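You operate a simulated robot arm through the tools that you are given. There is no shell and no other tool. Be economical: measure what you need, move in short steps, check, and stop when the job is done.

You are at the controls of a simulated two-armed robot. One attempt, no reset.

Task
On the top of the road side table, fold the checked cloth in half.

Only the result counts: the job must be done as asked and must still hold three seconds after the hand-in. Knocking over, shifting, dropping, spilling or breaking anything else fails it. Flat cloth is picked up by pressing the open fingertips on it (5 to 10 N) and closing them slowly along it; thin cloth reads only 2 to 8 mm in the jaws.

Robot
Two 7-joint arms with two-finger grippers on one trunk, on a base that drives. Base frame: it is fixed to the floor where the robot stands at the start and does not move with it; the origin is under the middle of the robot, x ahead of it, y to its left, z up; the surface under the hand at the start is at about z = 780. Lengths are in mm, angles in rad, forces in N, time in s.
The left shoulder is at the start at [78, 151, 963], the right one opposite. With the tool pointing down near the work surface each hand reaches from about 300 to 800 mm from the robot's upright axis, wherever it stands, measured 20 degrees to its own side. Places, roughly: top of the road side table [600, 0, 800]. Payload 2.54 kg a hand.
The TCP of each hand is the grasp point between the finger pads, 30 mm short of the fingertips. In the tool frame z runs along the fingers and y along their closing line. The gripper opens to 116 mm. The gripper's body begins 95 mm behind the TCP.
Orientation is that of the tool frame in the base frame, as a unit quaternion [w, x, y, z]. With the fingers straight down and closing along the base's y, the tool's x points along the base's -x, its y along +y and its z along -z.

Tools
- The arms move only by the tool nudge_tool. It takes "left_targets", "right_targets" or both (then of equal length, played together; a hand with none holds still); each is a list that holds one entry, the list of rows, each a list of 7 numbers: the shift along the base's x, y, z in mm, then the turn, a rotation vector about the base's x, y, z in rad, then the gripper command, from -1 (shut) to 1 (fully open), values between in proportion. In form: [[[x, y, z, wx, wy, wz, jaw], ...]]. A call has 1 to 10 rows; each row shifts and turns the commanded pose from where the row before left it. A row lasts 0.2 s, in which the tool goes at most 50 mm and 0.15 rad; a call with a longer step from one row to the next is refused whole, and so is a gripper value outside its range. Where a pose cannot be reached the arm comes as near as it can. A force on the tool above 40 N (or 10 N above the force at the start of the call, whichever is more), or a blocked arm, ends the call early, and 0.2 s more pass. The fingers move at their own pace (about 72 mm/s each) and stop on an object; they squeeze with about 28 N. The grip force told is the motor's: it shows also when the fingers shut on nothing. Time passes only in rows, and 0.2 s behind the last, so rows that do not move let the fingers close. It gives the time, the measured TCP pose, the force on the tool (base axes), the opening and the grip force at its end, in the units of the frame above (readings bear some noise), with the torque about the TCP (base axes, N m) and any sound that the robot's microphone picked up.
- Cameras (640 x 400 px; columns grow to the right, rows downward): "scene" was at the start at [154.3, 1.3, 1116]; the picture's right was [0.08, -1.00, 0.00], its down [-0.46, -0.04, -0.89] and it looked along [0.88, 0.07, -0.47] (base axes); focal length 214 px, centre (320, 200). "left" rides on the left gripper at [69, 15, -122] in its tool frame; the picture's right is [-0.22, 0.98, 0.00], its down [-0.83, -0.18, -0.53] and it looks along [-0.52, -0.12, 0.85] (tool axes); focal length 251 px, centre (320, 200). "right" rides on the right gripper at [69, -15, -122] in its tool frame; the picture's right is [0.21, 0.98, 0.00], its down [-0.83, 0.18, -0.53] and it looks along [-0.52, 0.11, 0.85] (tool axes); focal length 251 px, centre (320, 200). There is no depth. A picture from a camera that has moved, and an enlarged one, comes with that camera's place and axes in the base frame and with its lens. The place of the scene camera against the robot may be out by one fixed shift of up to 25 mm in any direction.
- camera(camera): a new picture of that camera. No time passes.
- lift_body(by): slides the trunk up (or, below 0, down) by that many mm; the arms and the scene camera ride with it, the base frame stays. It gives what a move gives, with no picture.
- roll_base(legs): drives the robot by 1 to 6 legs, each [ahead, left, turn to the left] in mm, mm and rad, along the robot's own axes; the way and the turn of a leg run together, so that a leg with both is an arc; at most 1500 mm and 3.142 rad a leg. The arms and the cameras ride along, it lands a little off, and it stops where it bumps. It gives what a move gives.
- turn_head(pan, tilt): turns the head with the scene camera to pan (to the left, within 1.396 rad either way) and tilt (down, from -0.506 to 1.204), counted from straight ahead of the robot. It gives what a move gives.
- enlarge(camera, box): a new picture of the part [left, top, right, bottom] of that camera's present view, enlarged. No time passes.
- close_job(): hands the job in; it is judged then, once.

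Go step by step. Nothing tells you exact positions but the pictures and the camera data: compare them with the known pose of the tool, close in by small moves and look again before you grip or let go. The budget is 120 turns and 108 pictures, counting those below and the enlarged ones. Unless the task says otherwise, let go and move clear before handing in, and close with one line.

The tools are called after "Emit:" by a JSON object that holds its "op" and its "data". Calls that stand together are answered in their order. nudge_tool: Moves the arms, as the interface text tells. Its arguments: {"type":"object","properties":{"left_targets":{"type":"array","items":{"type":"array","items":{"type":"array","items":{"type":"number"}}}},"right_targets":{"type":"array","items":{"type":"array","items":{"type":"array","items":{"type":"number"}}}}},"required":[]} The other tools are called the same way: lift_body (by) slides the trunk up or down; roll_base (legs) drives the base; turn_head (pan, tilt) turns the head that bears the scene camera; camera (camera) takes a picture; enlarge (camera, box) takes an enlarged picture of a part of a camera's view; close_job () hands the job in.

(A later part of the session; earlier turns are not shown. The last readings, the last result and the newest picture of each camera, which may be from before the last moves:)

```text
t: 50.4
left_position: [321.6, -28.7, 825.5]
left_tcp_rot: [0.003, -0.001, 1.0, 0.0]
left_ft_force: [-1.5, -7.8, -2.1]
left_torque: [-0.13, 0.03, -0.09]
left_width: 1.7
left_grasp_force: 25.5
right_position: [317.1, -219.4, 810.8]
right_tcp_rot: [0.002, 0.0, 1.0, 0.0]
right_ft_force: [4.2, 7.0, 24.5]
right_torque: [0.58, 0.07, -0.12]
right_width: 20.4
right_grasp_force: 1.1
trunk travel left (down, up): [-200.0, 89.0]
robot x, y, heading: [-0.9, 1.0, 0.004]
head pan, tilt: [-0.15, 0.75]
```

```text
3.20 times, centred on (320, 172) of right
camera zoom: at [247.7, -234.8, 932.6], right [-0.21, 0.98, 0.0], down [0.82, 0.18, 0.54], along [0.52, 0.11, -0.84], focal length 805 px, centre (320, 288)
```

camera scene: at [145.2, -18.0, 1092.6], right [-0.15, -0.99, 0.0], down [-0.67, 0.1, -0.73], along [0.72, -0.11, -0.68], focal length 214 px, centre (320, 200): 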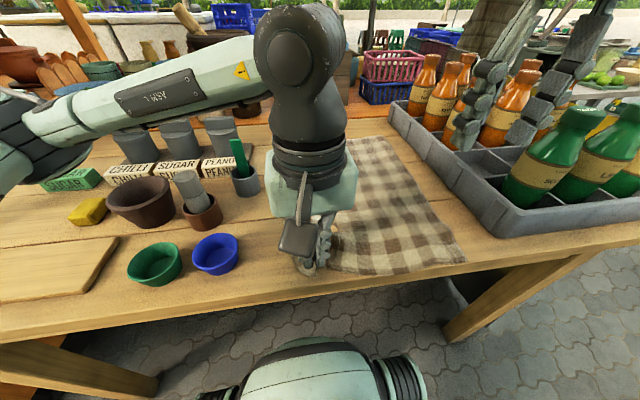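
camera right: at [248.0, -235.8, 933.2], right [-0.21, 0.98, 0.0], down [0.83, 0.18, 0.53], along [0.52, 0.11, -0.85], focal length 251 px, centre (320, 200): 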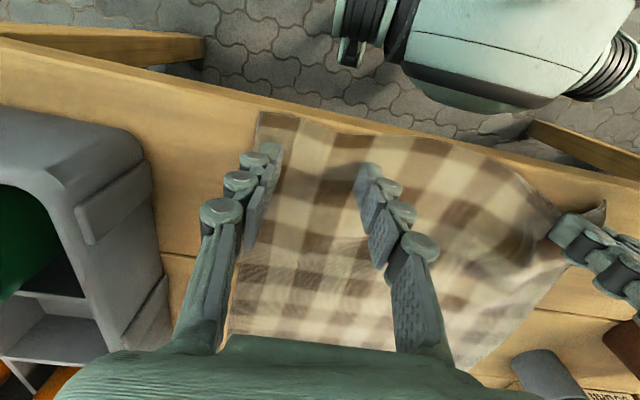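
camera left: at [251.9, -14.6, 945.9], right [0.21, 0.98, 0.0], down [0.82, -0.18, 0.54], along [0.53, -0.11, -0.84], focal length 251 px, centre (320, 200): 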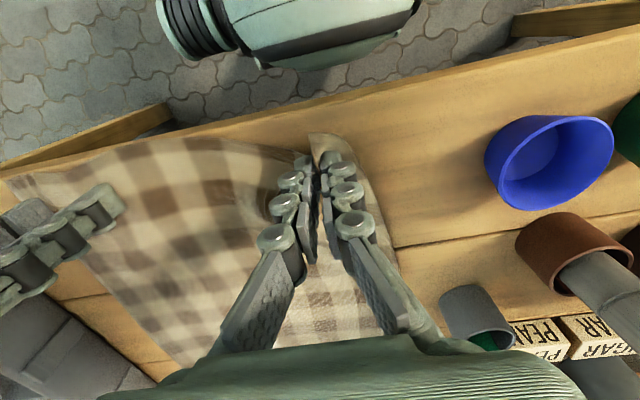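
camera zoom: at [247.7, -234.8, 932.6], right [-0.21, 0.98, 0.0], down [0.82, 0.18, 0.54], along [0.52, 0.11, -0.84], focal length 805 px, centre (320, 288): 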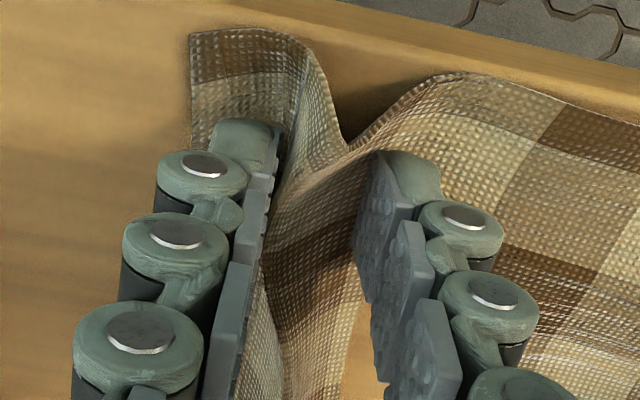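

The cloth is taut between the hands, at about 8 N. I'll move the left hand 12 mm toward the right to give slack and keep closing.

Emit:
{"op": "nudge_tool", "data": {"left_targets": [[[0, -4, 0, 0, 0, 0, -1], [0, -4, 0, 0, 0, 0, -1], [0, -4, 0, 0, 0, 0, -1]]], "right_targets": [[[0, 0, 0.3, 0, 0, 0, -0.68], [0, 0, 0, 0, 0, 0, -0.71], [0, 0, 0, 0, 0, 0, -0.74]]]}}

Emit:
{"op": "nudge_tool", "data": {"right_targets": [[[0, 0, 0, 0, 0, 0, -0.77], [0, 0, 0, 0, 0, 0, -0.8], [0, 0, 0, 0, 0, 0, -0.83]]]}}

Emit:
{"op": "enlarge", "data": {"camera": "right", "box": [220, 110, 420, 235]}}

```text
t: 51.2
left_position: [321.2, -41.4, 824.5]
left_tcp_rot: [0.003, -0.001, 1.0, 0.001]
left_ft_force: [-0.7, -3.2, 0.7]
left_torque: [0.1, 0.01, 0.01]
left_width: 3.7
left_grasp_force: 35.1
right_position: [316.8, -220.4, 809.6]
right_tcp_rot: [0.0, 0.0, 1.0, -0.001]
right_ft_force: [2.2, -1.0, 19.7]
right_torque: [-0.19, -0.04, 0.06]
right_width: 15.6
right_grasp_force: 0.4
trunk travel left (down, up): [-200.0, 89.0]
robot x, y, heading: [3.7, -2.9, 0.002]
head pan, tilt: [-0.15, 0.75]
```

```text
t: 52.0
left_position: [321.1, -41.6, 825.6]
left_tcp_rot: [0.003, -0.001, 1.0, 0.001]
left_ft_force: [-0.7, 1.4, -0.2]
left_torque: [0.12, 0.06, 0.0]
left_width: 3.7
left_grasp_force: 35.1
right_position: [315.9, -219.1, 810.8]
right_tcp_rot: [0.0, 0.0, 1.0, -0.001]
right_ft_force: [-1.3, 0.8, 11.5]
right_torque: [0.02, -0.01, 0.02]
right_width: 10.2
right_grasp_force: 0.5
trunk travel left (down, up): [-200.0, 89.0]
robot x, y, heading: [2.8, -1.2, 0.003]
head pan, tilt: [-0.15, 0.75]
```

```text
3.20 times, centred on (320, 172) of right
camera zoom: at [247.3, -235.0, 932.0], right [-0.21, 0.98, 0.0], down [0.83, 0.18, 0.53], along [0.52, 0.11, -0.85], focal length 805 px, centre (320, 288)
```

zoom: 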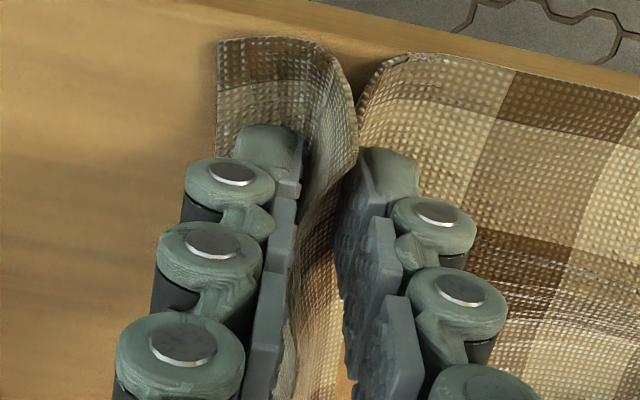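

The fold is well inside the right pads, so I'll close fully.

Emit:
{"op": "nudge_tool", "data": {"right_targets": [[[0, 0, 0, 0, 0, 0, -0.87], [0, 0, -0.2, 0, 0, 0, -0.91], [0, 0, -0.2, 0, 0, 0, -0.95], [0, 0, 0, 0, 0, 0, -1], [0, 0, 0, 0, 0, 0, -1], [0, 0, 0, 0, 0, 0, -1]]]}}

Emit:
{"op": "enlarge", "data": {"camera": "right", "box": [170, 80, 420, 236]}}

```text
t: 53.4
left_position: [322.0, -43.1, 825.7]
left_tcp_rot: [0.002, -0.002, 1.0, 0.0]
left_ft_force: [0.3, -3.1, -0.4]
left_torque: [0.21, 0.0, -0.03]
left_width: 3.7
left_grasp_force: 35.3
right_position: [316.1, -220.2, 810.2]
right_tcp_rot: [0.0, 0.001, 1.0, 0.001]
right_ft_force: [0.7, 5.2, -1.6]
right_torque: [-0.25, 0.04, -0.03]
right_width: 5.3
right_grasp_force: 32.1
trunk travel left (down, up): [-200.0, 89.0]
robot x, y, heading: [1.0, 1.6, -0.001]
head pan, tilt: [-0.15, 0.75]
```

```text
2.56 times, centred on (295, 158) of right
camera zoom: at [247.8, -234.6, 932.2], right [-0.21, 0.98, 0.0], down [0.83, 0.18, 0.53], along [0.52, 0.12, -0.85], focal length 644 px, centre (384, 308)
```

zoom: 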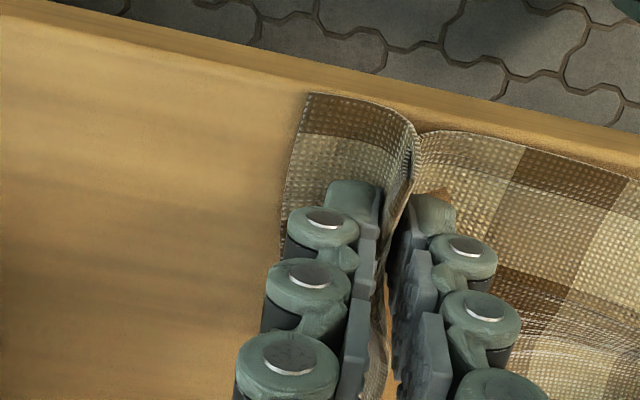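

Both hands hold cloth (3.7 mm and 5.3 mm). I'll lift them together and check.

Emit:
{"op": "nudge_tool", "data": {"left_targets": [[[2, 0, 8, 0, 0, 0, -1], [3, 0, 12, 0, 0, 0, -1], [4, 0, 14, 0, 0, 0, -1], [5, 0, 14, 0, 0, 0, -1], [5, 0, 14, 0, 0, 0, -1], [0, 0, 0, 0, 0, 0, -1]]], "right_targets": [[[2, 0, 12, 0, 0, 0, -1], [3, 0, 14, 0, 0, 0, -1], [4, 0, 16, 0, 0, 0, -1], [5, 0, 16, 0, 0, 0, -1], [5, 0, 16, 0, 0, 0, -1], [0, 0, 0, 0, 0, 0, -1]]]}}

Emit:
{"op": "camera", "data": {"camera": "scene"}}

Emit:
{"op": "camera", "data": {"camera": "right"}}

Emit:
{"op": "camera", "data": {"camera": "left"}}

```text
t: 54.8
left_position: [341.1, -41.6, 889.2]
left_tcp_rot: [0.002, -0.001, 1.0, -0.001]
left_ft_force: [-0.7, -7.1, -0.3]
left_torque: [-0.22, -0.01, 0.02]
left_width: 2.4
left_grasp_force: 24.4
right_position: [336.8, -220.4, 885.7]
right_tcp_rot: [0.001, 0.0, 1.0, 0.001]
right_ft_force: [0.6, 7.5, -1.8]
right_torque: [-0.15, 0.06, -0.04]
right_width: 4.7
right_grasp_force: 32.0
trunk travel left (down, up): [-200.0, 89.0]
robot x, y, heading: [-2.9, 3.4, -0.003]
head pan, tilt: [-0.15, 0.75]
```

```text
53 pictures are left
camera scene: at [145.2, -17.9, 1092.6], right [-0.15, -0.99, 0.0], down [-0.67, 0.1, -0.73], along [0.72, -0.11, -0.68], focal length 214 px, centre (320, 200)
```

scene: 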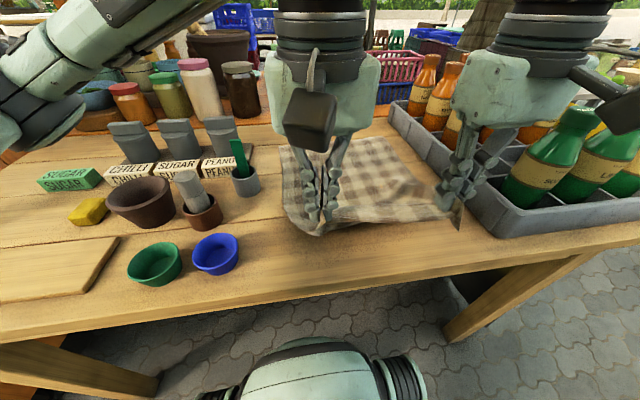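

```text
52 pictures are left
camera right: at [268.0, -236.4, 1007.8], right [-0.21, 0.98, 0.0], down [0.83, 0.18, 0.54], along [0.52, 0.12, -0.84], focal length 251 px, centre (320, 200)
```

right: 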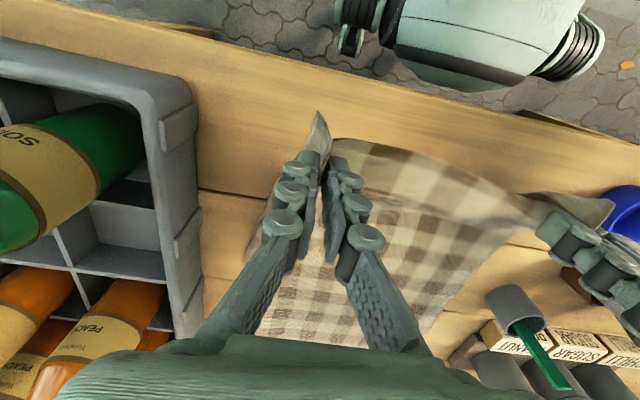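

```text
51 pictures are left
camera left: at [271.4, -26.7, 1009.1], right [0.21, 0.98, 0.0], down [0.82, -0.18, 0.54], along [0.53, -0.11, -0.84], focal length 251 px, centre (320, 200)
```

left: 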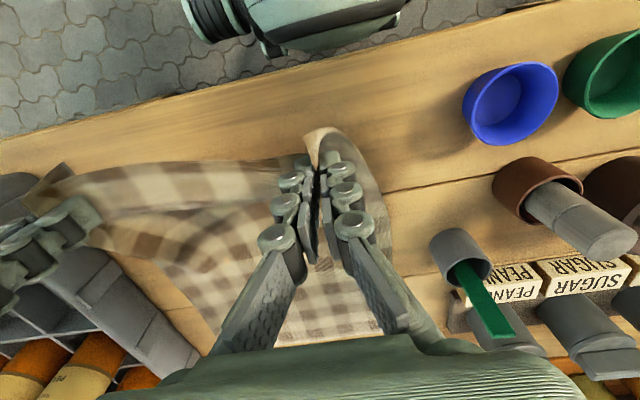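

Both corners are lifted and held. I'll ease the tension slightly and carry the edge forward along an arc to the middle.

Emit:
{"op": "nudge_tool", "data": {"left_targets": [[[20, -3, 28, 0, 0, 0, -1], [20, -3, 27, 0, 0, 0, -1], [20, 0, 17, 0, 0, 0, -1], [20, 0, 15, 0, 0, 0, -1], [20, 0, 13, 0, 0, 0, -1], [22, 0, 6, 0, 0, 0, -1], [22, 0, 5, 0, 0, 0, -1], [22, 0, 2, 0, 0, 0, -1], [0, 0, 0, 0, 0, 0, -1]]], "right_targets": [[[20, 3, 28, 0, 0, 0, -1], [20, 3, 28, 0, 0, 0, -1], [20, 0, 18, 0, 0, 0, -1], [20, 0, 16, 0, 0, 0, -1], [20, 0, 13, 0, 0, 0, -1], [22, 0, 6, 0, 0, 0, -1], [23, 0, 5, 0, 0, 0, -1], [24, 0, 3, 0, 0, 0, -1], [0, 0, 0, 0, 0, 0, -1]]]}}

Emit:
{"op": "camera", "data": {"camera": "scene"}}

Emit:
{"op": "camera", "data": {"camera": "right"}}

Emit:
{"op": "camera", "data": {"camera": "left"}}

```text
t: 56.8
left_position: [505.6, -46.4, 1000.4]
left_tcp_rot: [0.001, 0.0, 1.0, 0.0]
left_ft_force: [1.5, -4.3, 0.7]
left_torque: [0.26, -0.1, 0.0]
left_width: 2.1
left_grasp_force: 32.6
right_position: [503.4, -212.8, 1001.1]
right_tcp_rot: [0.002, 0.001, 1.0, 0.001]
right_ft_force: [0.8, 1.5, -2.0]
right_torque: [-0.18, 0.04, 0.02]
right_width: 5.7
right_grasp_force: 34.6
trunk travel left (down, up): [-200.0, 89.0]
robot x, y, heading: [1.8, 1.0, 0.002]
head pan, tilt: [-0.15, 0.75]
```

```text
50 pictures are left
camera scene: at [145.0, -17.9, 1092.7], right [-0.15, -0.99, 0.0], down [-0.67, 0.1, -0.73], along [0.72, -0.11, -0.68], focal length 214 px, centre (320, 200)
```

scene: 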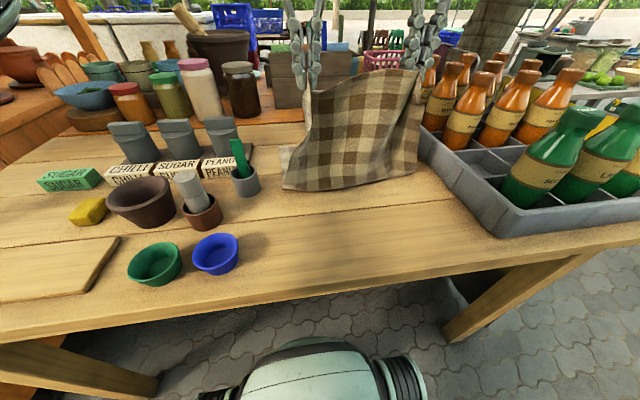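

```text
49 pictures are left
camera right: at [435.4, -228.9, 1123.4], right [-0.21, 0.98, 0.0], down [0.82, 0.18, 0.54], along [0.52, 0.11, -0.84], focal length 251 px, centre (320, 200)
```

right: 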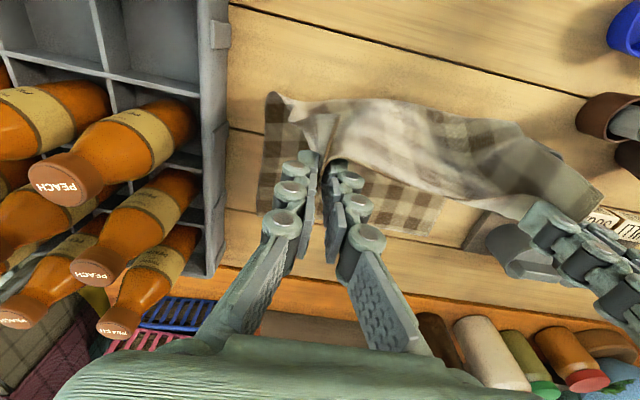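

```text
48 pictures are left
camera left: at [436.8, -31.4, 1120.2], right [0.21, 0.98, 0.0], down [0.82, -0.18, 0.54], along [0.53, -0.11, -0.84], focal length 251 px, centre (320, 200)
```

left: 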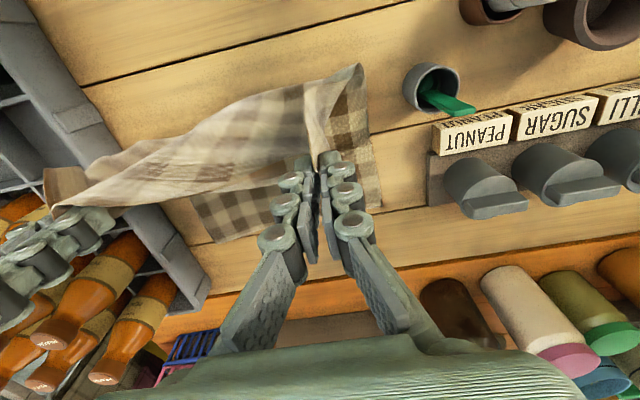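

The fold is going well: the cloth hangs vertically and its far edge lies at about x 685–705. I'll carry on forward and down, shifting slightly left to line up.

Emit:
{"op": "nudge_tool", "data": {"left_targets": [[[28, 2, -6, 0, 0, 0, -1], [28, 2, -10, 0, 0, 0, -1], [28, 2, -16, 0, 0, 0, -1], [26, 2, -22, 0, 0, 0, -1], [24, 2, -26, 0, 0, 0, -1], [20, 2, -28, 0, 0, 0, -1], [14, 2, -28, 0, 0, 0, -1], [0, 0, 0, 0, 0, 0, -1]]], "right_targets": [[[28, 2, -6, 0, 0, 0, -1], [28, 2, -10, 0, 0, 0, -1], [28, 2, -16, 0, 0, 0, -1], [27, 2, -22, 0, 0, 0, -1], [25, 2, -26, 0, 0, 0, -1], [21, 2, -28, 0, 0, 0, -1], [16, 2, -28, 0, 0, 0, -1], [0, 0, 0, 0, 0, 0, -1]]]}}

Emit:
{"op": "camera", "data": {"camera": "scene"}}

Emit:
{"op": "camera", "data": {"camera": "right"}}

Emit:
{"op": "camera", "data": {"camera": "left"}}

```text
t: 58.6
left_position: [674.3, -34.7, 864.1]
left_tcp_rot: [0.001, 0.001, 1.0, 0.0]
left_ft_force: [-3.3, -16.6, 0.2]
left_torque: [-0.51, 0.11, 0.06]
left_width: 2.4
left_grasp_force: 26.8
right_position: [651.5, -214.2, 861.2]
right_tcp_rot: [0.003, -0.001, 1.0, 0.002]
right_ft_force: [3.3, 16.3, 1.1]
right_torque: [0.23, -0.04, -0.25]
right_width: 1.7
right_grasp_force: 28.0
right hand out of reach, approached as far as the arm can: row 6, 7
trunk travel left (down, up): [-200.0, 89.0]
robot x, y, heading: [0.9, -1.0, -0.002]
head pan, tilt: [-0.15, 0.75]
```

```text
47 pictures are left
camera scene: at [145.1, -18.0, 1092.6], right [-0.15, -0.99, 0.0], down [-0.67, 0.1, -0.73], along [0.72, -0.11, -0.68], focal length 214 px, centre (320, 200)
```

scene: 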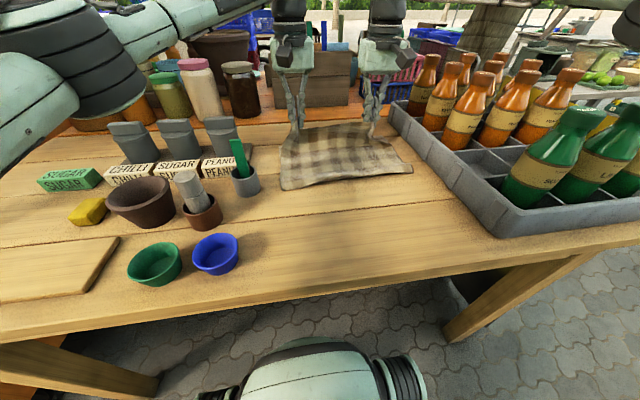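

```text
46 pictures are left
camera right: at [581.6, -230.3, 982.5], right [-0.22, 0.98, 0.0], down [0.82, 0.18, 0.54], along [0.53, 0.12, -0.84], focal length 251 px, centre (320, 200)
```

right: 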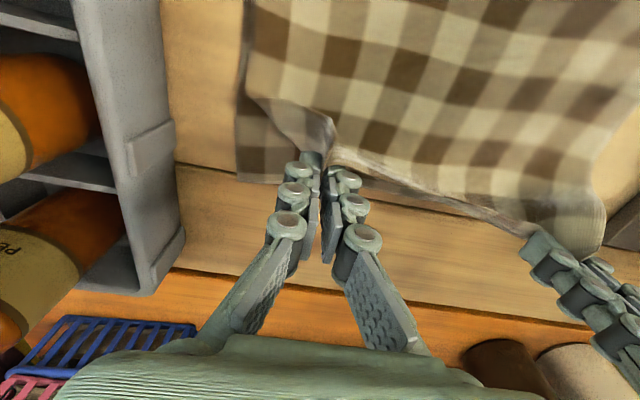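

```text
45 pictures are left
camera left: at [604.9, -19.4, 985.5], right [0.22, 0.98, 0.0], down [0.82, -0.18, 0.54], along [0.52, -0.12, -0.84], focal length 251 px, centre (320, 200)
```

left: 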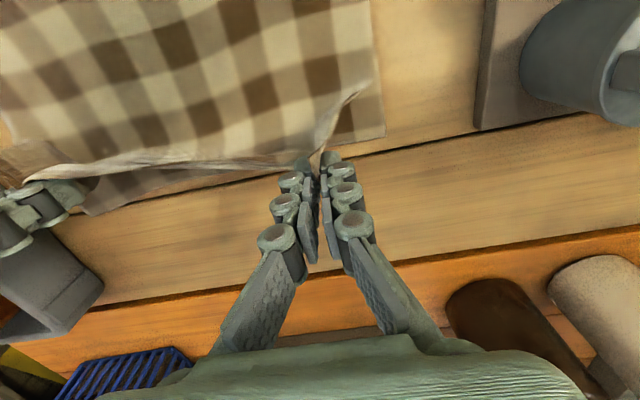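

The far edge runs from about (683, 18) to (700, -281). The right hand has run out of reach about 35 mm short, and the cloth is taut. I'll ease the left hand back, then drive the base ahead a little.

Emit:
{"op": "nudge_tool", "data": {"left_targets": [[[-10, -3, 0, 0, 0, 0, -1], [-10, -3, 0, 0, 0, 0, -1], [-10, -3, 0, 0, 0, 0, -1], [-8, 0, 0, 0, 0, 0, -1], [0, 0, 0, 0, 0, 0, -1]]]}}

Emit:
{"op": "roll_base", "data": {"legs": [[35, 0, 0]]}}

Emit:
{"op": "camera", "data": {"camera": "right"}}

Emit:
{"op": "camera", "data": {"camera": "left"}}

```text
t: 59.8
left_position: [636.6, -40.5, 864.8]
left_tcp_rot: [0.001, -0.002, 1.0, 0.002]
left_ft_force: [0.8, -2.1, 1.1]
left_torque: [0.06, 0.11, -0.04]
left_width: 1.6
left_grasp_force: 28.1
right_position: [650.9, -217.0, 861.1]
right_tcp_rot: [0.002, 0.001, 1.0, 0.001]
right_ft_force: [0.0, 1.0, 1.0]
right_torque: [-0.03, -0.01, 0.0]
right_width: 4.5
right_grasp_force: 25.6
trunk travel left (down, up): [-200.0, 89.0]
robot x, y, heading: [-0.2, -1.4, -0.001]
head pan, tilt: [-0.15, 0.75]
```

```text
t: 60.6
left_position: [670.7, -41.4, 865.1]
left_tcp_rot: [0.002, -0.002, 1.0, 0.0]
left_ft_force: [0.6, 3.5, 2.0]
left_torque: [0.28, -0.09, -0.07]
left_width: 1.8
left_grasp_force: 31.2
right_position: [686.2, -214.5, 860.2]
right_tcp_rot: [0.002, -0.001, 1.0, 0.002]
right_ft_force: [-4.6, -0.7, 5.7]
right_torque: [0.57, 0.04, -0.04]
right_width: 0.9
right_grasp_force: 26.5
trunk travel left (down, up): [-200.0, 89.0]
robot x, y, heading: [38.5, -0.9, 0.007]
head pan, tilt: [-0.15, 0.75]
```

```text
44 pictures are left
camera right: at [616.7, -230.1, 982.4], right [-0.22, 0.98, 0.0], down [0.82, 0.18, 0.54], along [0.52, 0.12, -0.84], focal length 251 px, centre (320, 200)
```

right: 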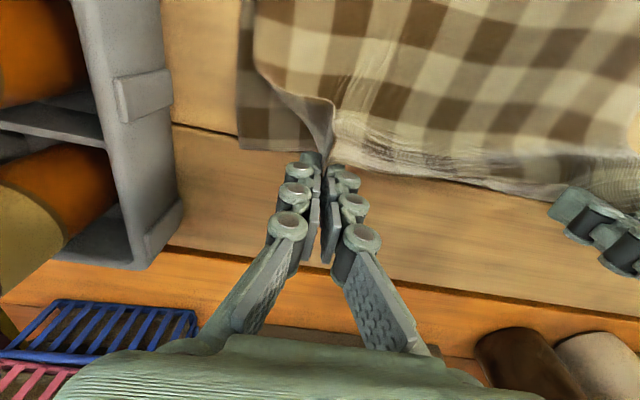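

```text
43 pictures are left
camera left: at [601.2, -25.8, 985.2], right [0.21, 0.98, 0.0], down [0.82, -0.18, 0.54], along [0.53, -0.11, -0.84], focal length 251 px, centre (320, 200)
```

left: 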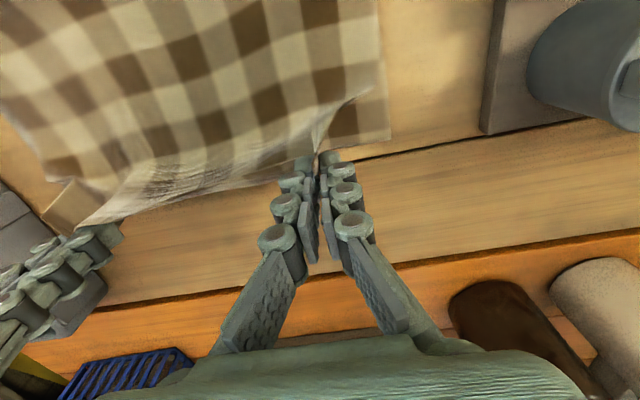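

The base move worked. Both hands are now roughly 20 mm short of the far edge, as I want, because the held strip will unroll forward. I'll lower them.

Emit:
{"op": "nudge_tool", "data": {"left_targets": [[[0, 0, -12, 0, 0, 0, -1], [0, 0, -12, 0, 0, 0, -1], [0, 0, -12, 0, 0, 0, -1], [0, 0, -8, 0, 0, 0, -1], [0, 0, 0, 0, 0, 0, -1]]], "right_targets": [[[0, 0, -12, 0, 0, 0, -1], [0, 0, -12, 0, 0, 0, -1], [0, 0, -10, 0, 0, 0, -1], [0, 0, -6, 0, 0, 0, -1], [0, 0, 0, 0, 0, 0, -1]]]}}

Emit:
{"op": "camera", "data": {"camera": "right"}}

Emit:
{"op": "camera", "data": {"camera": "left"}}

Emit:
{"op": "camera", "data": {"camera": "scene"}}

```text
t: 61.8
left_position: [669.3, -39.5, 821.0]
left_tcp_rot: [0.003, -0.002, 1.0, 0.001]
left_ft_force: [-0.6, -2.9, 1.3]
left_torque: [-0.11, 0.04, 0.01]
left_width: 3.7
left_grasp_force: 24.9
right_position: [684.9, -215.2, 820.4]
right_tcp_rot: [0.002, 0.0, 1.0, 0.001]
right_ft_force: [-0.6, 3.4, 3.2]
right_torque: [0.25, -0.01, -0.02]
right_width: 1.6
right_grasp_force: 27.7
trunk travel left (down, up): [-200.0, 89.0]
robot x, y, heading: [31.4, 1.0, 0.002]
head pan, tilt: [-0.15, 0.75]
```

```text
42 pictures are left
camera right: at [615.9, -230.1, 942.3], right [-0.22, 0.98, 0.0], down [0.82, 0.18, 0.54], along [0.52, 0.12, -0.84], focal length 251 px, centre (320, 200)
```

right: 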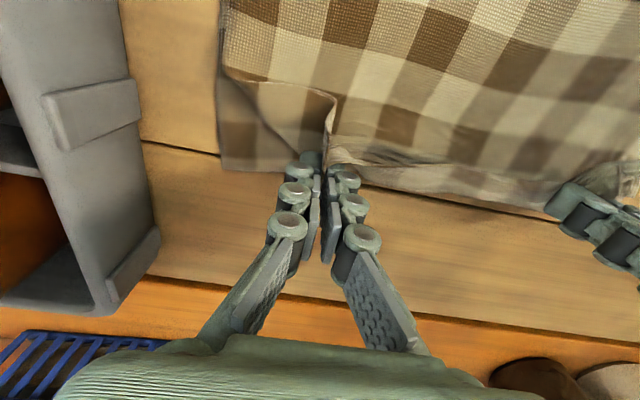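

```text
41 pictures are left
camera left: at [599.5, -25.6, 941.8], right [0.21, 0.98, 0.0], down [0.82, -0.18, 0.54], along [0.53, -0.11, -0.84], focal length 251 px, centre (320, 200)
```

left: 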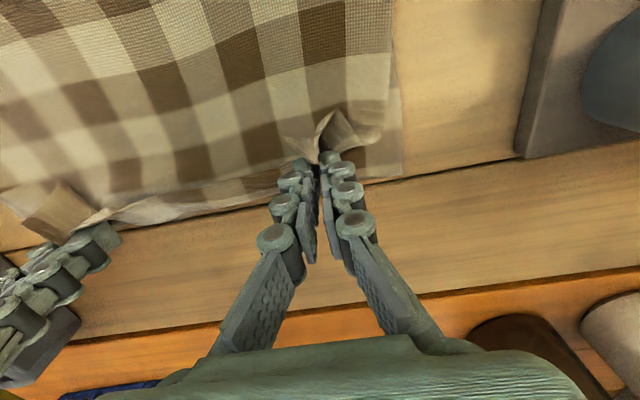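

```text
40 pictures are left
camera scene: at [179.4, -17.6, 1092.7], right [-0.15, -0.99, 0.0], down [-0.67, 0.1, -0.73], along [0.72, -0.11, -0.68], focal length 214 px, centre (320, 200)
```

scene: 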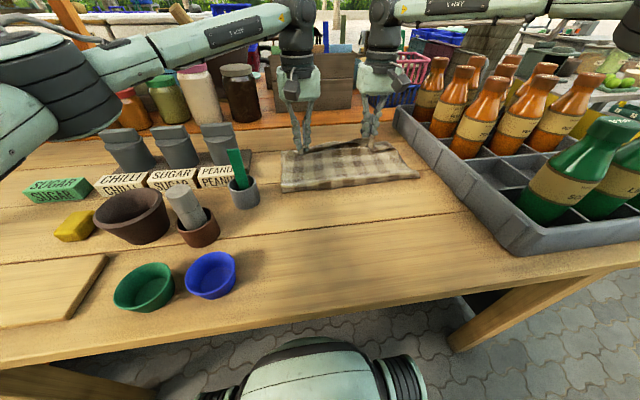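

The two layers line up very well. I'll lower a few millimetres and let go by opening slowly.

Emit:
{"op": "nudge_tool", "data": {"left_targets": [[[0, 0, -3, 0, 0, 0, -1], [0, 0, -2, 0, 0, 0, -1], [0, 0, 0, 0, 0, 0, -0.9], [0, 0, 0, 0, 0, 0, -0.8], [0, 0, 0, 0, 0, 0, -0.7], [0, 0, 0, 0, 0, 0, -0.6], [0, 0, 0, 0, 0, 0, -0.6]]], "right_targets": [[[0, 0, -3, 0, 0, 0, -1], [0, 0, -2, 0, 0, 0, -1], [0, 0, 0, 0, 0, 0, -0.9], [0, 0, 0, 0, 0, 0, -0.8], [0, 0, 0, 0, 0, 0, -0.7], [0, 0, 0, 0, 0, 0, -0.6], [0, 0, 0, 0, 0, 0, -0.6]]]}}

Emit:
{"op": "camera", "data": {"camera": "right"}}

Emit:
{"op": "camera", "data": {"camera": "left"}}

```text
t: 63.4
left_position: [670.0, -39.0, 815.8]
left_tcp_rot: [0.002, -0.002, 1.0, 0.001]
left_ft_force: [0.6, 0.2, 0.1]
left_torque: [-0.01, -0.04, 0.02]
left_width: 23.1
left_grasp_force: 0.0
right_position: [685.4, -215.5, 816.1]
right_tcp_rot: [0.001, -0.001, 1.0, 0.001]
right_ft_force: [0.3, -0.2, -0.6]
right_torque: [0.03, -0.02, 0.02]
right_width: 23.0
right_grasp_force: 0.0
trunk travel left (down, up): [-200.0, 89.0]
robot x, y, heading: [30.6, 2.1, 0.001]
head pan, tilt: [-0.15, 0.75]
```

```text
39 pictures are left
camera right: at [616.4, -230.9, 937.4], right [-0.22, 0.98, 0.0], down [0.82, 0.18, 0.54], along [0.52, 0.12, -0.84], focal length 251 px, centre (320, 200)
```

right: 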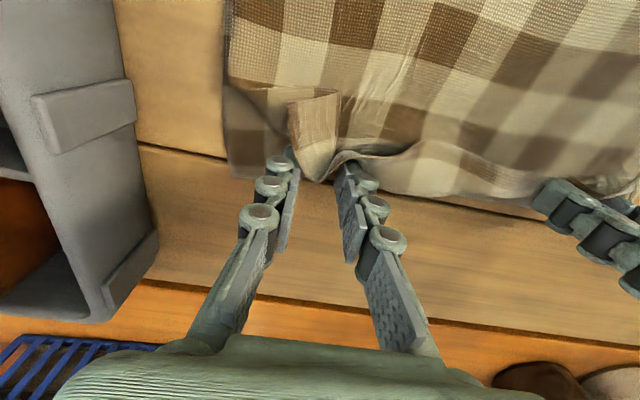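

```text
38 pictures are left
camera left: at [599.9, -24.9, 936.5], right [0.21, 0.98, 0.0], down [0.82, -0.18, 0.54], along [0.53, -0.11, -0.84], focal length 251 px, centre (320, 200)
```

left: 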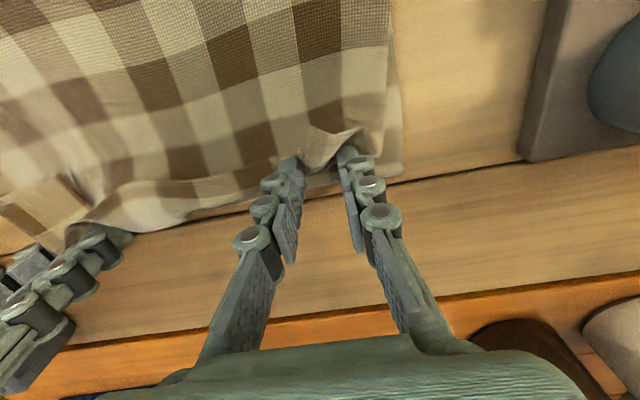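

Released. I'll raise the hands straight up and look at the result.

Emit:
{"op": "nudge_tool", "data": {"left_targets": [[[0, 0, 15, 0, 0, 0, -0.5], [0, 0, 25, 0, 0, 0, -0.5], [-10, 0, 35, 0, 0, 0, -0.5], [-20, 0, 35, 0, 0, 0, -0.5], [-20, 0, 30, 0, 0, 0, -0.5], [0, 0, 0, 0, 0, 0, -0.5]]], "right_targets": [[[0, 0, 15, 0, 0, 0, -0.5], [0, 0, 25, 0, 0, 0, -0.5], [-10, 0, 35, 0, 0, 0, -0.5], [-20, 0, 35, 0, 0, 0, -0.5], [-20, 0, 30, 0, 0, 0, -0.5], [0, 0, 0, 0, 0, 0, -0.5]]]}}

Emit:
{"op": "camera", "data": {"camera": "right"}}

Emit:
{"op": "camera", "data": {"camera": "left"}}

Emit:
{"op": "enlarge", "data": {"camera": "scene", "box": [240, 110, 460, 248]}}

```text
t: 64.8
left_position: [620.2, -38.6, 957.4]
left_tcp_rot: [0.001, -0.001, 1.0, 0.0]
left_ft_force: [-0.4, -0.1, -0.5]
left_torque: [0.04, 0.04, 0.01]
left_width: 29.0
left_grasp_force: 0.1
right_position: [633.8, -214.0, 957.0]
right_tcp_rot: [0.002, -0.001, 1.0, 0.001]
right_ft_force: [0.3, -0.1, 0.7]
right_torque: [0.03, -0.01, 0.02]
right_width: 29.0
right_grasp_force: 0.1
trunk travel left (down, up): [-200.0, 89.0]
robot x, y, heading: [32.6, -1.9, 0.002]
head pan, tilt: [-0.15, 0.75]
```

```text
37 pictures are left
camera right: at [564.3, -230.3, 1080.2], right [-0.22, 0.98, 0.0], down [0.82, 0.18, 0.54], along [0.52, 0.12, -0.84], focal length 251 px, centre (320, 200)
```

right: 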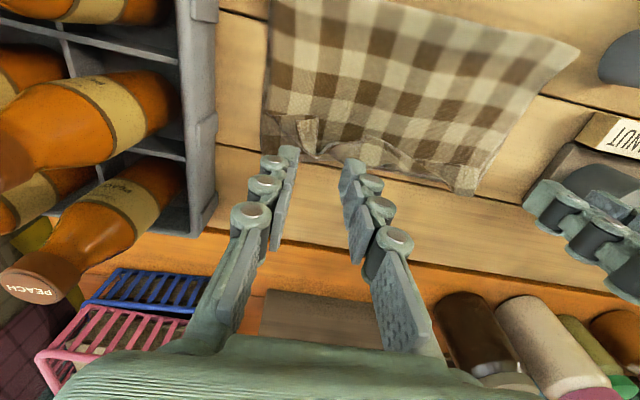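

```text
36 pictures are left
camera left: at [550.4, -25.5, 1077.8], right [0.21, 0.98, 0.0], down [0.82, -0.18, 0.54], along [0.53, -0.11, -0.84], focal length 251 px, centre (320, 200)
```

left: 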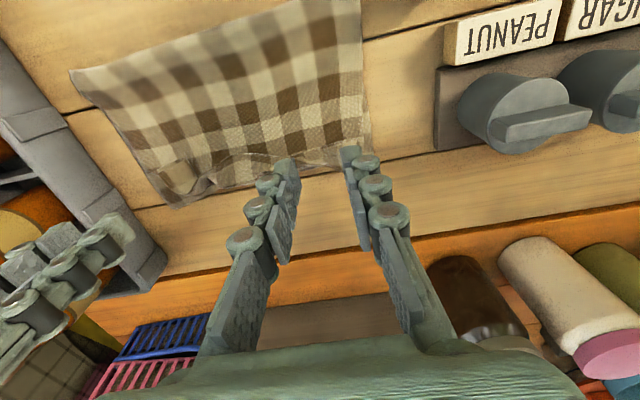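

```text
2.90 times, centred on (350, 179) of scene
camera zoom: at [180.0, -17.8, 1092.5], right [-0.15, -0.99, 0.0], down [-0.67, 0.1, -0.73], along [0.72, -0.11, -0.68], focal length 622 px, centre (233, 261)
```

zoom: 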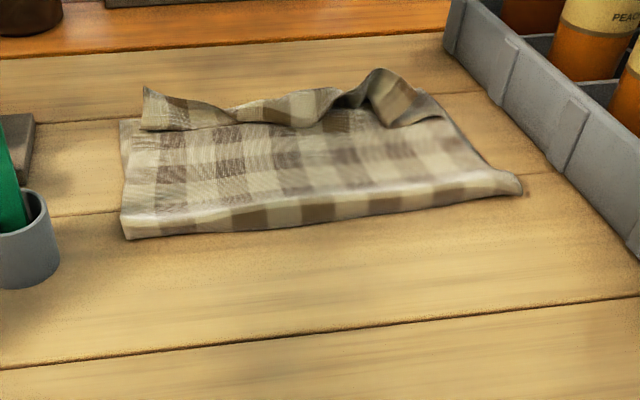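

The cloth is folded with edges aligned; the held edge is left curled up along the far side. I'll look closer to decide how to smooth it.

Emit:
{"op": "nudge_tool", "data": {"left_targets": [[[-20, 25, 0, 0, 0, 0, -0.7], [-20, 25, 0, 0, 0, 0, -1], [-10, 20, 0, 0, 0, 0, -1], [0, 0, 0, 0, 0, 0, -1]]], "right_targets": [[[-30, 0, 0, 0, 0, 0, -0.7], [-30, 0, 0, 0, 0, 0, -1], [-10, 0, 0, 0, 0, 0, -1], [0, 0, 0, 0, 0, 0, -1]]]}}

Emit:
{"op": "enlarge", "data": {"camera": "right", "box": [220, 60, 540, 260]}}

Emit:
{"op": "enlarge", "data": {"camera": "left", "box": [20, 60, 340, 260]}}

```text
t: 65.8
left_position: [569.9, 28.3, 955.7]
left_tcp_rot: [0.002, -0.003, 1.0, 0.0]
left_ft_force: [-0.2, 0.0, 0.1]
left_torque: [0.0, 0.01, 0.01]
left_width: 0.0
left_grasp_force: 28.1
right_position: [563.7, -214.5, 955.6]
right_tcp_rot: [0.002, -0.001, 1.0, 0.002]
right_ft_force: [0.6, -0.6, 0.1]
right_torque: [0.02, -0.01, 0.01]
right_width: 0.0
right_grasp_force: 27.4
trunk travel left (down, up): [-200.0, 89.0]
robot x, y, heading: [37.6, 2.4, 0.001]
head pan, tilt: [-0.15, 0.75]
```

```text
2.00 times, centred on (380, 160) of right
camera zoom: at [494.5, -230.2, 1077.7], right [-0.22, 0.98, 0.0], down [0.82, 0.18, 0.54], along [0.52, 0.12, -0.84], focal length 503 px, centre (200, 280)
```

zoom: 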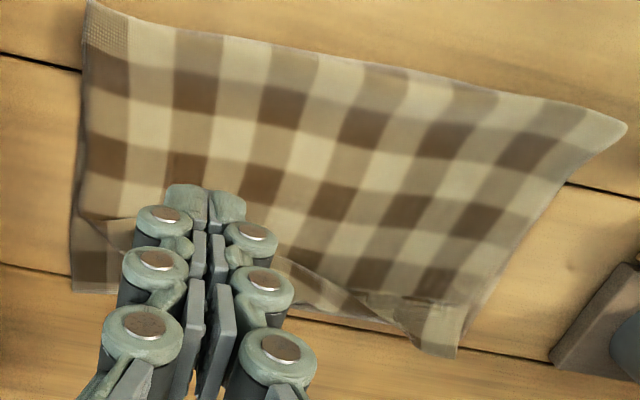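

```text
2.00 times, centred on (180, 160) of left
camera zoom: at [499.8, 43.1, 1076.1], right [0.21, 0.98, 0.0], down [0.82, -0.18, 0.54], along [0.53, -0.11, -0.84], focal length 503 px, centre (600, 280)
```

zoom: 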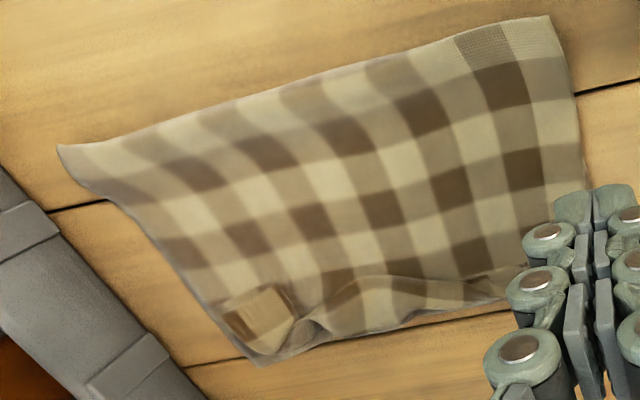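

The right corner's small flap is folded back on top, from about x 660 to 700 near y -250. I'll bring the closed right fingertips behind it, just above the cloth, to sweep it forward.

Emit:
{"op": "nudge_tool", "data": {"right_targets": [[[16, -10, -20, 0, 0, 0, -1], [17, -10, -25, 0, 0, 0, -1], [17, -12, -25, 0, 0, 0, -1], [12, -3, -25, 0, 0, 0, -1], [0, 0, -25, 0, 0, 0, -1], [0, 0, -13, 0, 0, 0, -1], [0, 0, 0, 0, 0, 0, -1]]]}}

Emit:
{"op": "camera", "data": {"camera": "right"}}

Emit:
{"op": "enlarge", "data": {"camera": "left", "box": [20, 60, 340, 260]}}

```text
t: 67.4
left_position: [570.2, 28.7, 955.2]
left_tcp_rot: [0.001, -0.002, 1.0, 0.0]
left_ft_force: [0.1, -0.5, -0.4]
left_torque: [-0.03, -0.01, -0.01]
left_width: 0.0
left_grasp_force: 27.9
right_position: [627.1, -250.3, 821.5]
right_tcp_rot: [0.001, -0.001, 1.0, 0.001]
right_ft_force: [0.2, 0.4, -0.2]
right_torque: [0.02, 0.01, 0.03]
right_width: 0.1
right_grasp_force: 27.5
trunk travel left (down, up): [-200.0, 89.0]
robot x, y, heading: [35.0, 0.6, 0.001]
head pan, tilt: [-0.15, 0.75]
```

```text
32 pictures are left
camera right: at [558.2, -267.2, 944.1], right [-0.22, 0.98, 0.0], down [0.82, 0.18, 0.54], along [0.52, 0.12, -0.84], focal length 251 px, centre (320, 200)
```

right: 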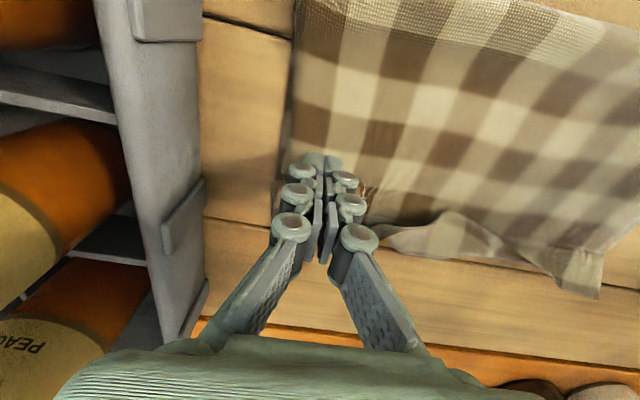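

```text
2.00 times, centred on (180, 160) of left
camera zoom: at [500.0, 43.0, 1076.1], right [0.21, 0.98, 0.0], down [0.82, -0.18, 0.54], along [0.53, -0.11, -0.84], focal length 503 px, centre (600, 280)
```

zoom: 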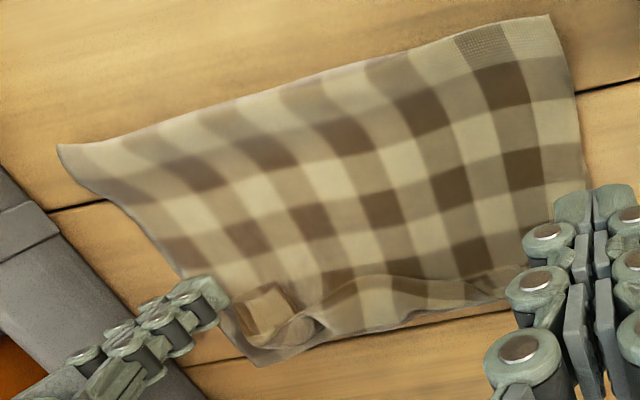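

The fingertips sit just beside the flap. I'll shift 18 mm left, go slightly lower and sweep forward.

Emit:
{"op": "nudge_tool", "data": {"right_targets": [[[-6, 18, 0, 0, 0, 0, -1], [0, 0, -4, 0, 0, 0, -1], [8, 0, 0, 0, 0, 0, -1], [8, 0, 0, 0, 0, 0, -1], [8, 0, 0, 0, 0, 0, -1], [8, 0, 0, 0, 0, 0, -1], [8, 0, 0, 0, 0, 0, -1], [8, 0, 0, 0, 0, 0, -1], [0, 0, 0, 0, 0, 0, -1]]]}}

Emit:
{"op": "camera", "data": {"camera": "right"}}

Emit:
{"op": "enlarge", "data": {"camera": "left", "box": [20, 60, 340, 260]}}

```text
t: 69.4
left_position: [570.2, 28.4, 955.0]
left_tcp_rot: [0.001, -0.002, 1.0, 0.0]
left_ft_force: [0.5, -0.1, -1.5]
left_torque: [0.01, 0.01, -0.04]
left_width: 0.1
left_grasp_force: 28.0
right_position: [668.7, -232.6, 819.3]
right_tcp_rot: [0.002, 0.0, 1.0, 0.001]
right_ft_force: [-0.8, 0.5, 0.2]
right_torque: [-0.03, 0.01, -0.01]
right_width: 0.0
right_grasp_force: 28.3
trunk travel left (down, up): [-200.0, 89.0]
robot x, y, heading: [37.6, 1.8, -0.005]
head pan, tilt: [-0.15, 0.75]
```

```text
30 pictures are left
camera right: at [600.7, -247.4, 940.5], right [-0.22, 0.98, 0.0], down [0.82, 0.18, 0.54], along [0.52, 0.12, -0.84], focal length 251 px, centre (320, 200)
```

right: 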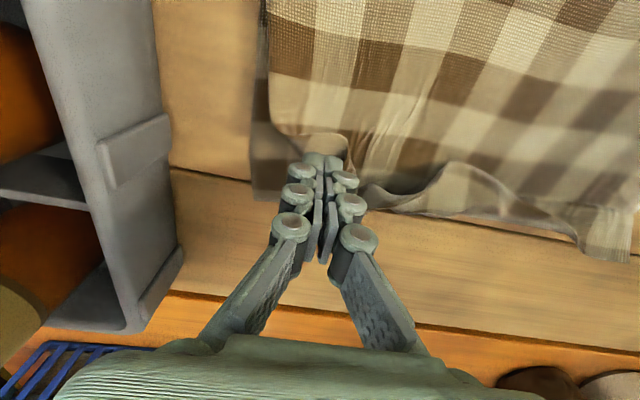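

```text
2.00 times, centred on (180, 160) of left
camera zoom: at [500.0, 43.0, 1076.1], right [0.21, 0.98, 0.0], down [0.82, -0.18, 0.54], along [0.53, -0.11, -0.84], focal length 503 px, centre (600, 280)
```

zoom: 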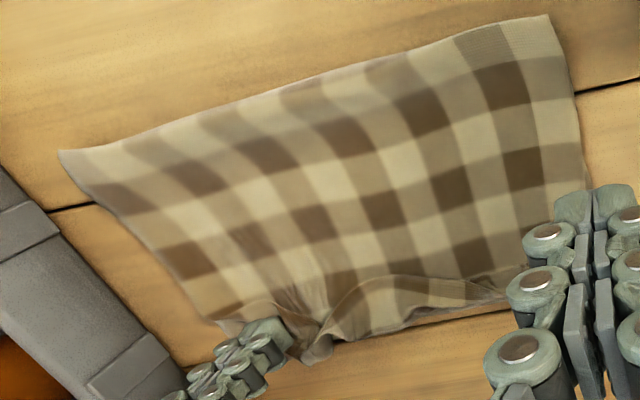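

The flap is rolling forward. I'll push on a little further and then lift.

Emit:
{"op": "nudge_tool", "data": {"right_targets": [[[8, 0, 0, 0, 0, 0, -1], [8, 0, 0, 0, 0, 0, -1], [8, 0, 0, 0, 0, 0, -1], [6, 0, 0, 0, 0, 0, -1], [0, 0, 0, 0, 0, 0, -1]]]}}

Emit:
{"op": "nudge_tool", "data": {"right_targets": [[[0, 0, 15, 0, 0, 0, -1], [0, 0, 30, 0, 0, 0, -1], [-20, 0, 40, 0, 0, 0, -1], [-40, 0, 20, 0, 0, 0, -1], [-40, 0, 0, 0, 0, 0, -1], [0, 0, 0, 0, 0, 0, -1]]]}}

Emit:
{"op": "camera", "data": {"camera": "right"}}

Emit:
{"op": "enlarge", "data": {"camera": "left", "box": [20, 60, 340, 260]}}

```text
t: 70.6
left_position: [570.0, 28.0, 955.5]
left_tcp_rot: [0.002, -0.001, 1.0, 0.0]
left_ft_force: [-0.5, 0.4, 0.3]
left_torque: [0.03, -0.01, 0.01]
left_width: 0.2
left_grasp_force: 27.9
right_position: [694.4, -232.0, 819.1]
right_tcp_rot: [0.001, -0.001, 1.0, 0.001]
right_ft_force: [-0.2, 0.1, 0.6]
right_torque: [0.01, 0.03, 0.01]
right_width: 0.1
right_grasp_force: 28.3
right hand out of reach, approached as far as the arm can: row 4
trunk travel left (down, up): [-200.0, 89.0]
robot x, y, heading: [31.9, 1.6, 0.003]
head pan, tilt: [-0.15, 0.75]
```

```text
t: 72.0
left_position: [570.0, 28.2, 954.5]
left_tcp_rot: [0.002, -0.002, 1.0, 0.0]
left_ft_force: [-0.7, 0.1, -0.3]
left_torque: [-0.01, 0.0, 0.02]
left_width: 0.0
left_grasp_force: 28.1
right_position: [592.8, -231.8, 926.5]
right_tcp_rot: [0.002, 0.0, 1.0, 0.002]
right_ft_force: [0.4, -0.3, -0.5]
right_torque: [0.0, 0.0, 0.0]
right_width: 0.0
right_grasp_force: 28.5
trunk travel left (down, up): [-200.0, 89.0]
robot x, y, heading: [34.4, 2.0, -0.001]
head pan, tilt: [-0.15, 0.75]
```

```text
28 pictures are left
camera right: at [523.8, -246.8, 1047.8], right [-0.22, 0.98, 0.0], down [0.82, 0.18, 0.54], along [0.52, 0.12, -0.84], focal length 251 px, centre (320, 200)
```

right: 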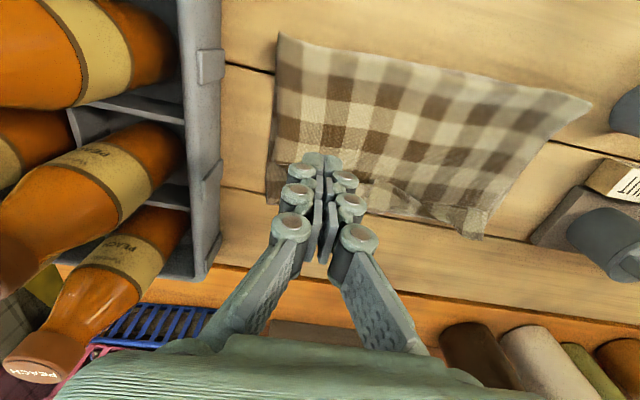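

```text
2.00 times, centred on (180, 160) of left
camera zoom: at [500.1, 43.0, 1076.0], right [0.21, 0.98, 0.0], down [0.82, -0.18, 0.54], along [0.53, -0.11, -0.84], focal length 503 px, centre (600, 280)
```

zoom: 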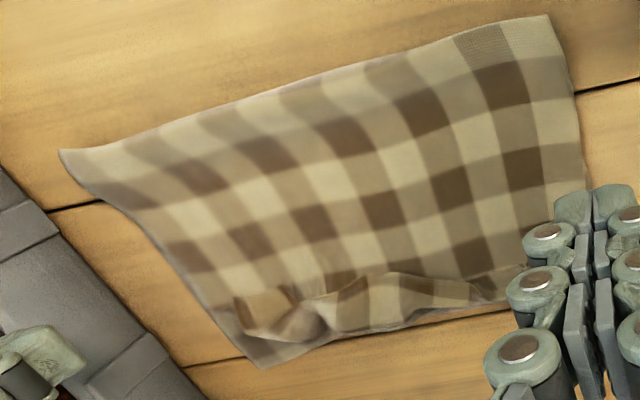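

The flap springs back when freed. I'll drive slightly closer for reach, sweep it again, and this time press it flat at the end of the sweep.

Emit:
{"op": "roll_base", "data": {"legs": [[25, 0, 0]]}}

Emit:
{"op": "nudge_tool", "data": {"right_targets": [[[2, 0, -35, 0, 0, 0, -1], [0, 0, -35, 0, 0, 0, -1], [0, 0, -25, 0, 0, 0, -1], [0, 0, -13, 0, 0, 0, -1], [10, 0, -1, 0, 0, 0, -1], [12, 0, 0, 0, 0, 0, -1], [12, 0, 0, 0, 0, 0, -1], [12, 0, 0, 0, 0, 0, -1], [12, 0, 0, 0, 0, 0, -1], [12, 0, 0, 0, 0, 0, -1]]]}}

Emit:
{"op": "nudge_tool", "data": {"right_targets": [[[8, 0, -1, 0, 0, 0, -1], [4, 0, -1, 0, 0, 0, -1], [0, 0, -1, 0, 0, 0, -1], [0, 0, -1, 0, 0, 0, -1]]]}}

Emit:
{"op": "enlarge", "data": {"camera": "right", "box": [200, 80, 520, 280]}}

```text
t: 72.8
left_position: [594.8, 28.6, 955.7]
left_tcp_rot: [0.001, -0.003, 1.0, 0.0]
left_ft_force: [0.3, 0.5, -0.4]
left_torque: [-0.03, 0.01, -0.02]
left_width: 0.3
left_grasp_force: 27.8
right_position: [617.4, -231.7, 926.2]
right_tcp_rot: [0.001, -0.002, 1.0, 0.0]
right_ft_force: [-0.2, -1.1, -0.4]
right_torque: [0.0, 0.02, 0.03]
right_width: 0.1
right_grasp_force: 27.7
trunk travel left (down, up): [-200.0, 89.0]
robot x, y, heading: [55.2, 1.5, -0.003]
head pan, tilt: [-0.15, 0.75]
```

```text
t: 75.0
left_position: [593.5, 29.0, 954.8]
left_tcp_rot: [0.002, -0.002, 1.0, 0.0]
left_ft_force: [-0.7, 0.4, 0.2]
left_torque: [-0.02, 0.01, 0.01]
left_width: 0.1
left_grasp_force: 28.4
right_position: [688.8, -231.4, 817.9]
right_tcp_rot: [0.002, 0.0, 1.0, 0.001]
right_ft_force: [-0.1, 0.3, -0.4]
right_torque: [-0.01, 0.0, -0.02]
right_width: 0.1
right_grasp_force: 28.3
trunk travel left (down, up): [-200.0, 89.0]
robot x, y, heading: [61.6, 1.4, -0.006]
head pan, tilt: [-0.15, 0.75]
```

```text
t: 76.0
left_position: [595.0, 29.0, 955.6]
left_tcp_rot: [0.001, -0.003, 1.0, 0.0]
left_ft_force: [-0.7, 0.6, -0.5]
left_torque: [-0.05, 0.03, 0.05]
left_width: 0.0
left_grasp_force: 28.4
right_position: [701.7, -231.6, 812.8]
right_tcp_rot: [0.002, 0.0, 1.0, 0.001]
right_ft_force: [0.3, -0.4, -0.2]
right_torque: [-0.02, 0.03, -0.03]
right_width: 0.3
right_grasp_force: 27.6
trunk travel left (down, up): [-200.0, 89.0]
robot x, y, heading: [57.9, 4.2, 0.003]
head pan, tilt: [-0.15, 0.75]
```

```text
2.00 times, centred on (360, 180) of right
camera zoom: at [632.8, -247.2, 934.5], right [-0.22, 0.98, 0.0], down [0.82, 0.18, 0.54], along [0.52, 0.12, -0.84], focal length 503 px, centre (240, 240)
```

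zoom: 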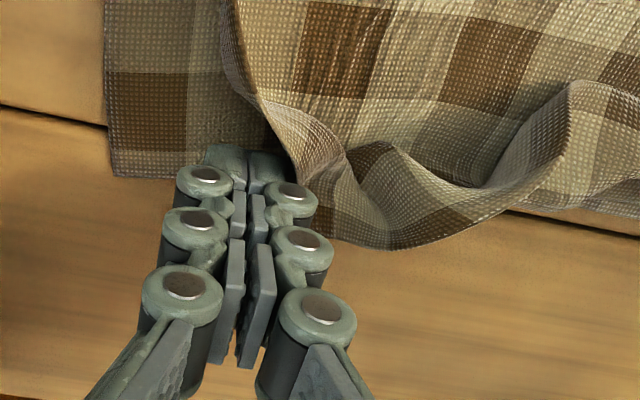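

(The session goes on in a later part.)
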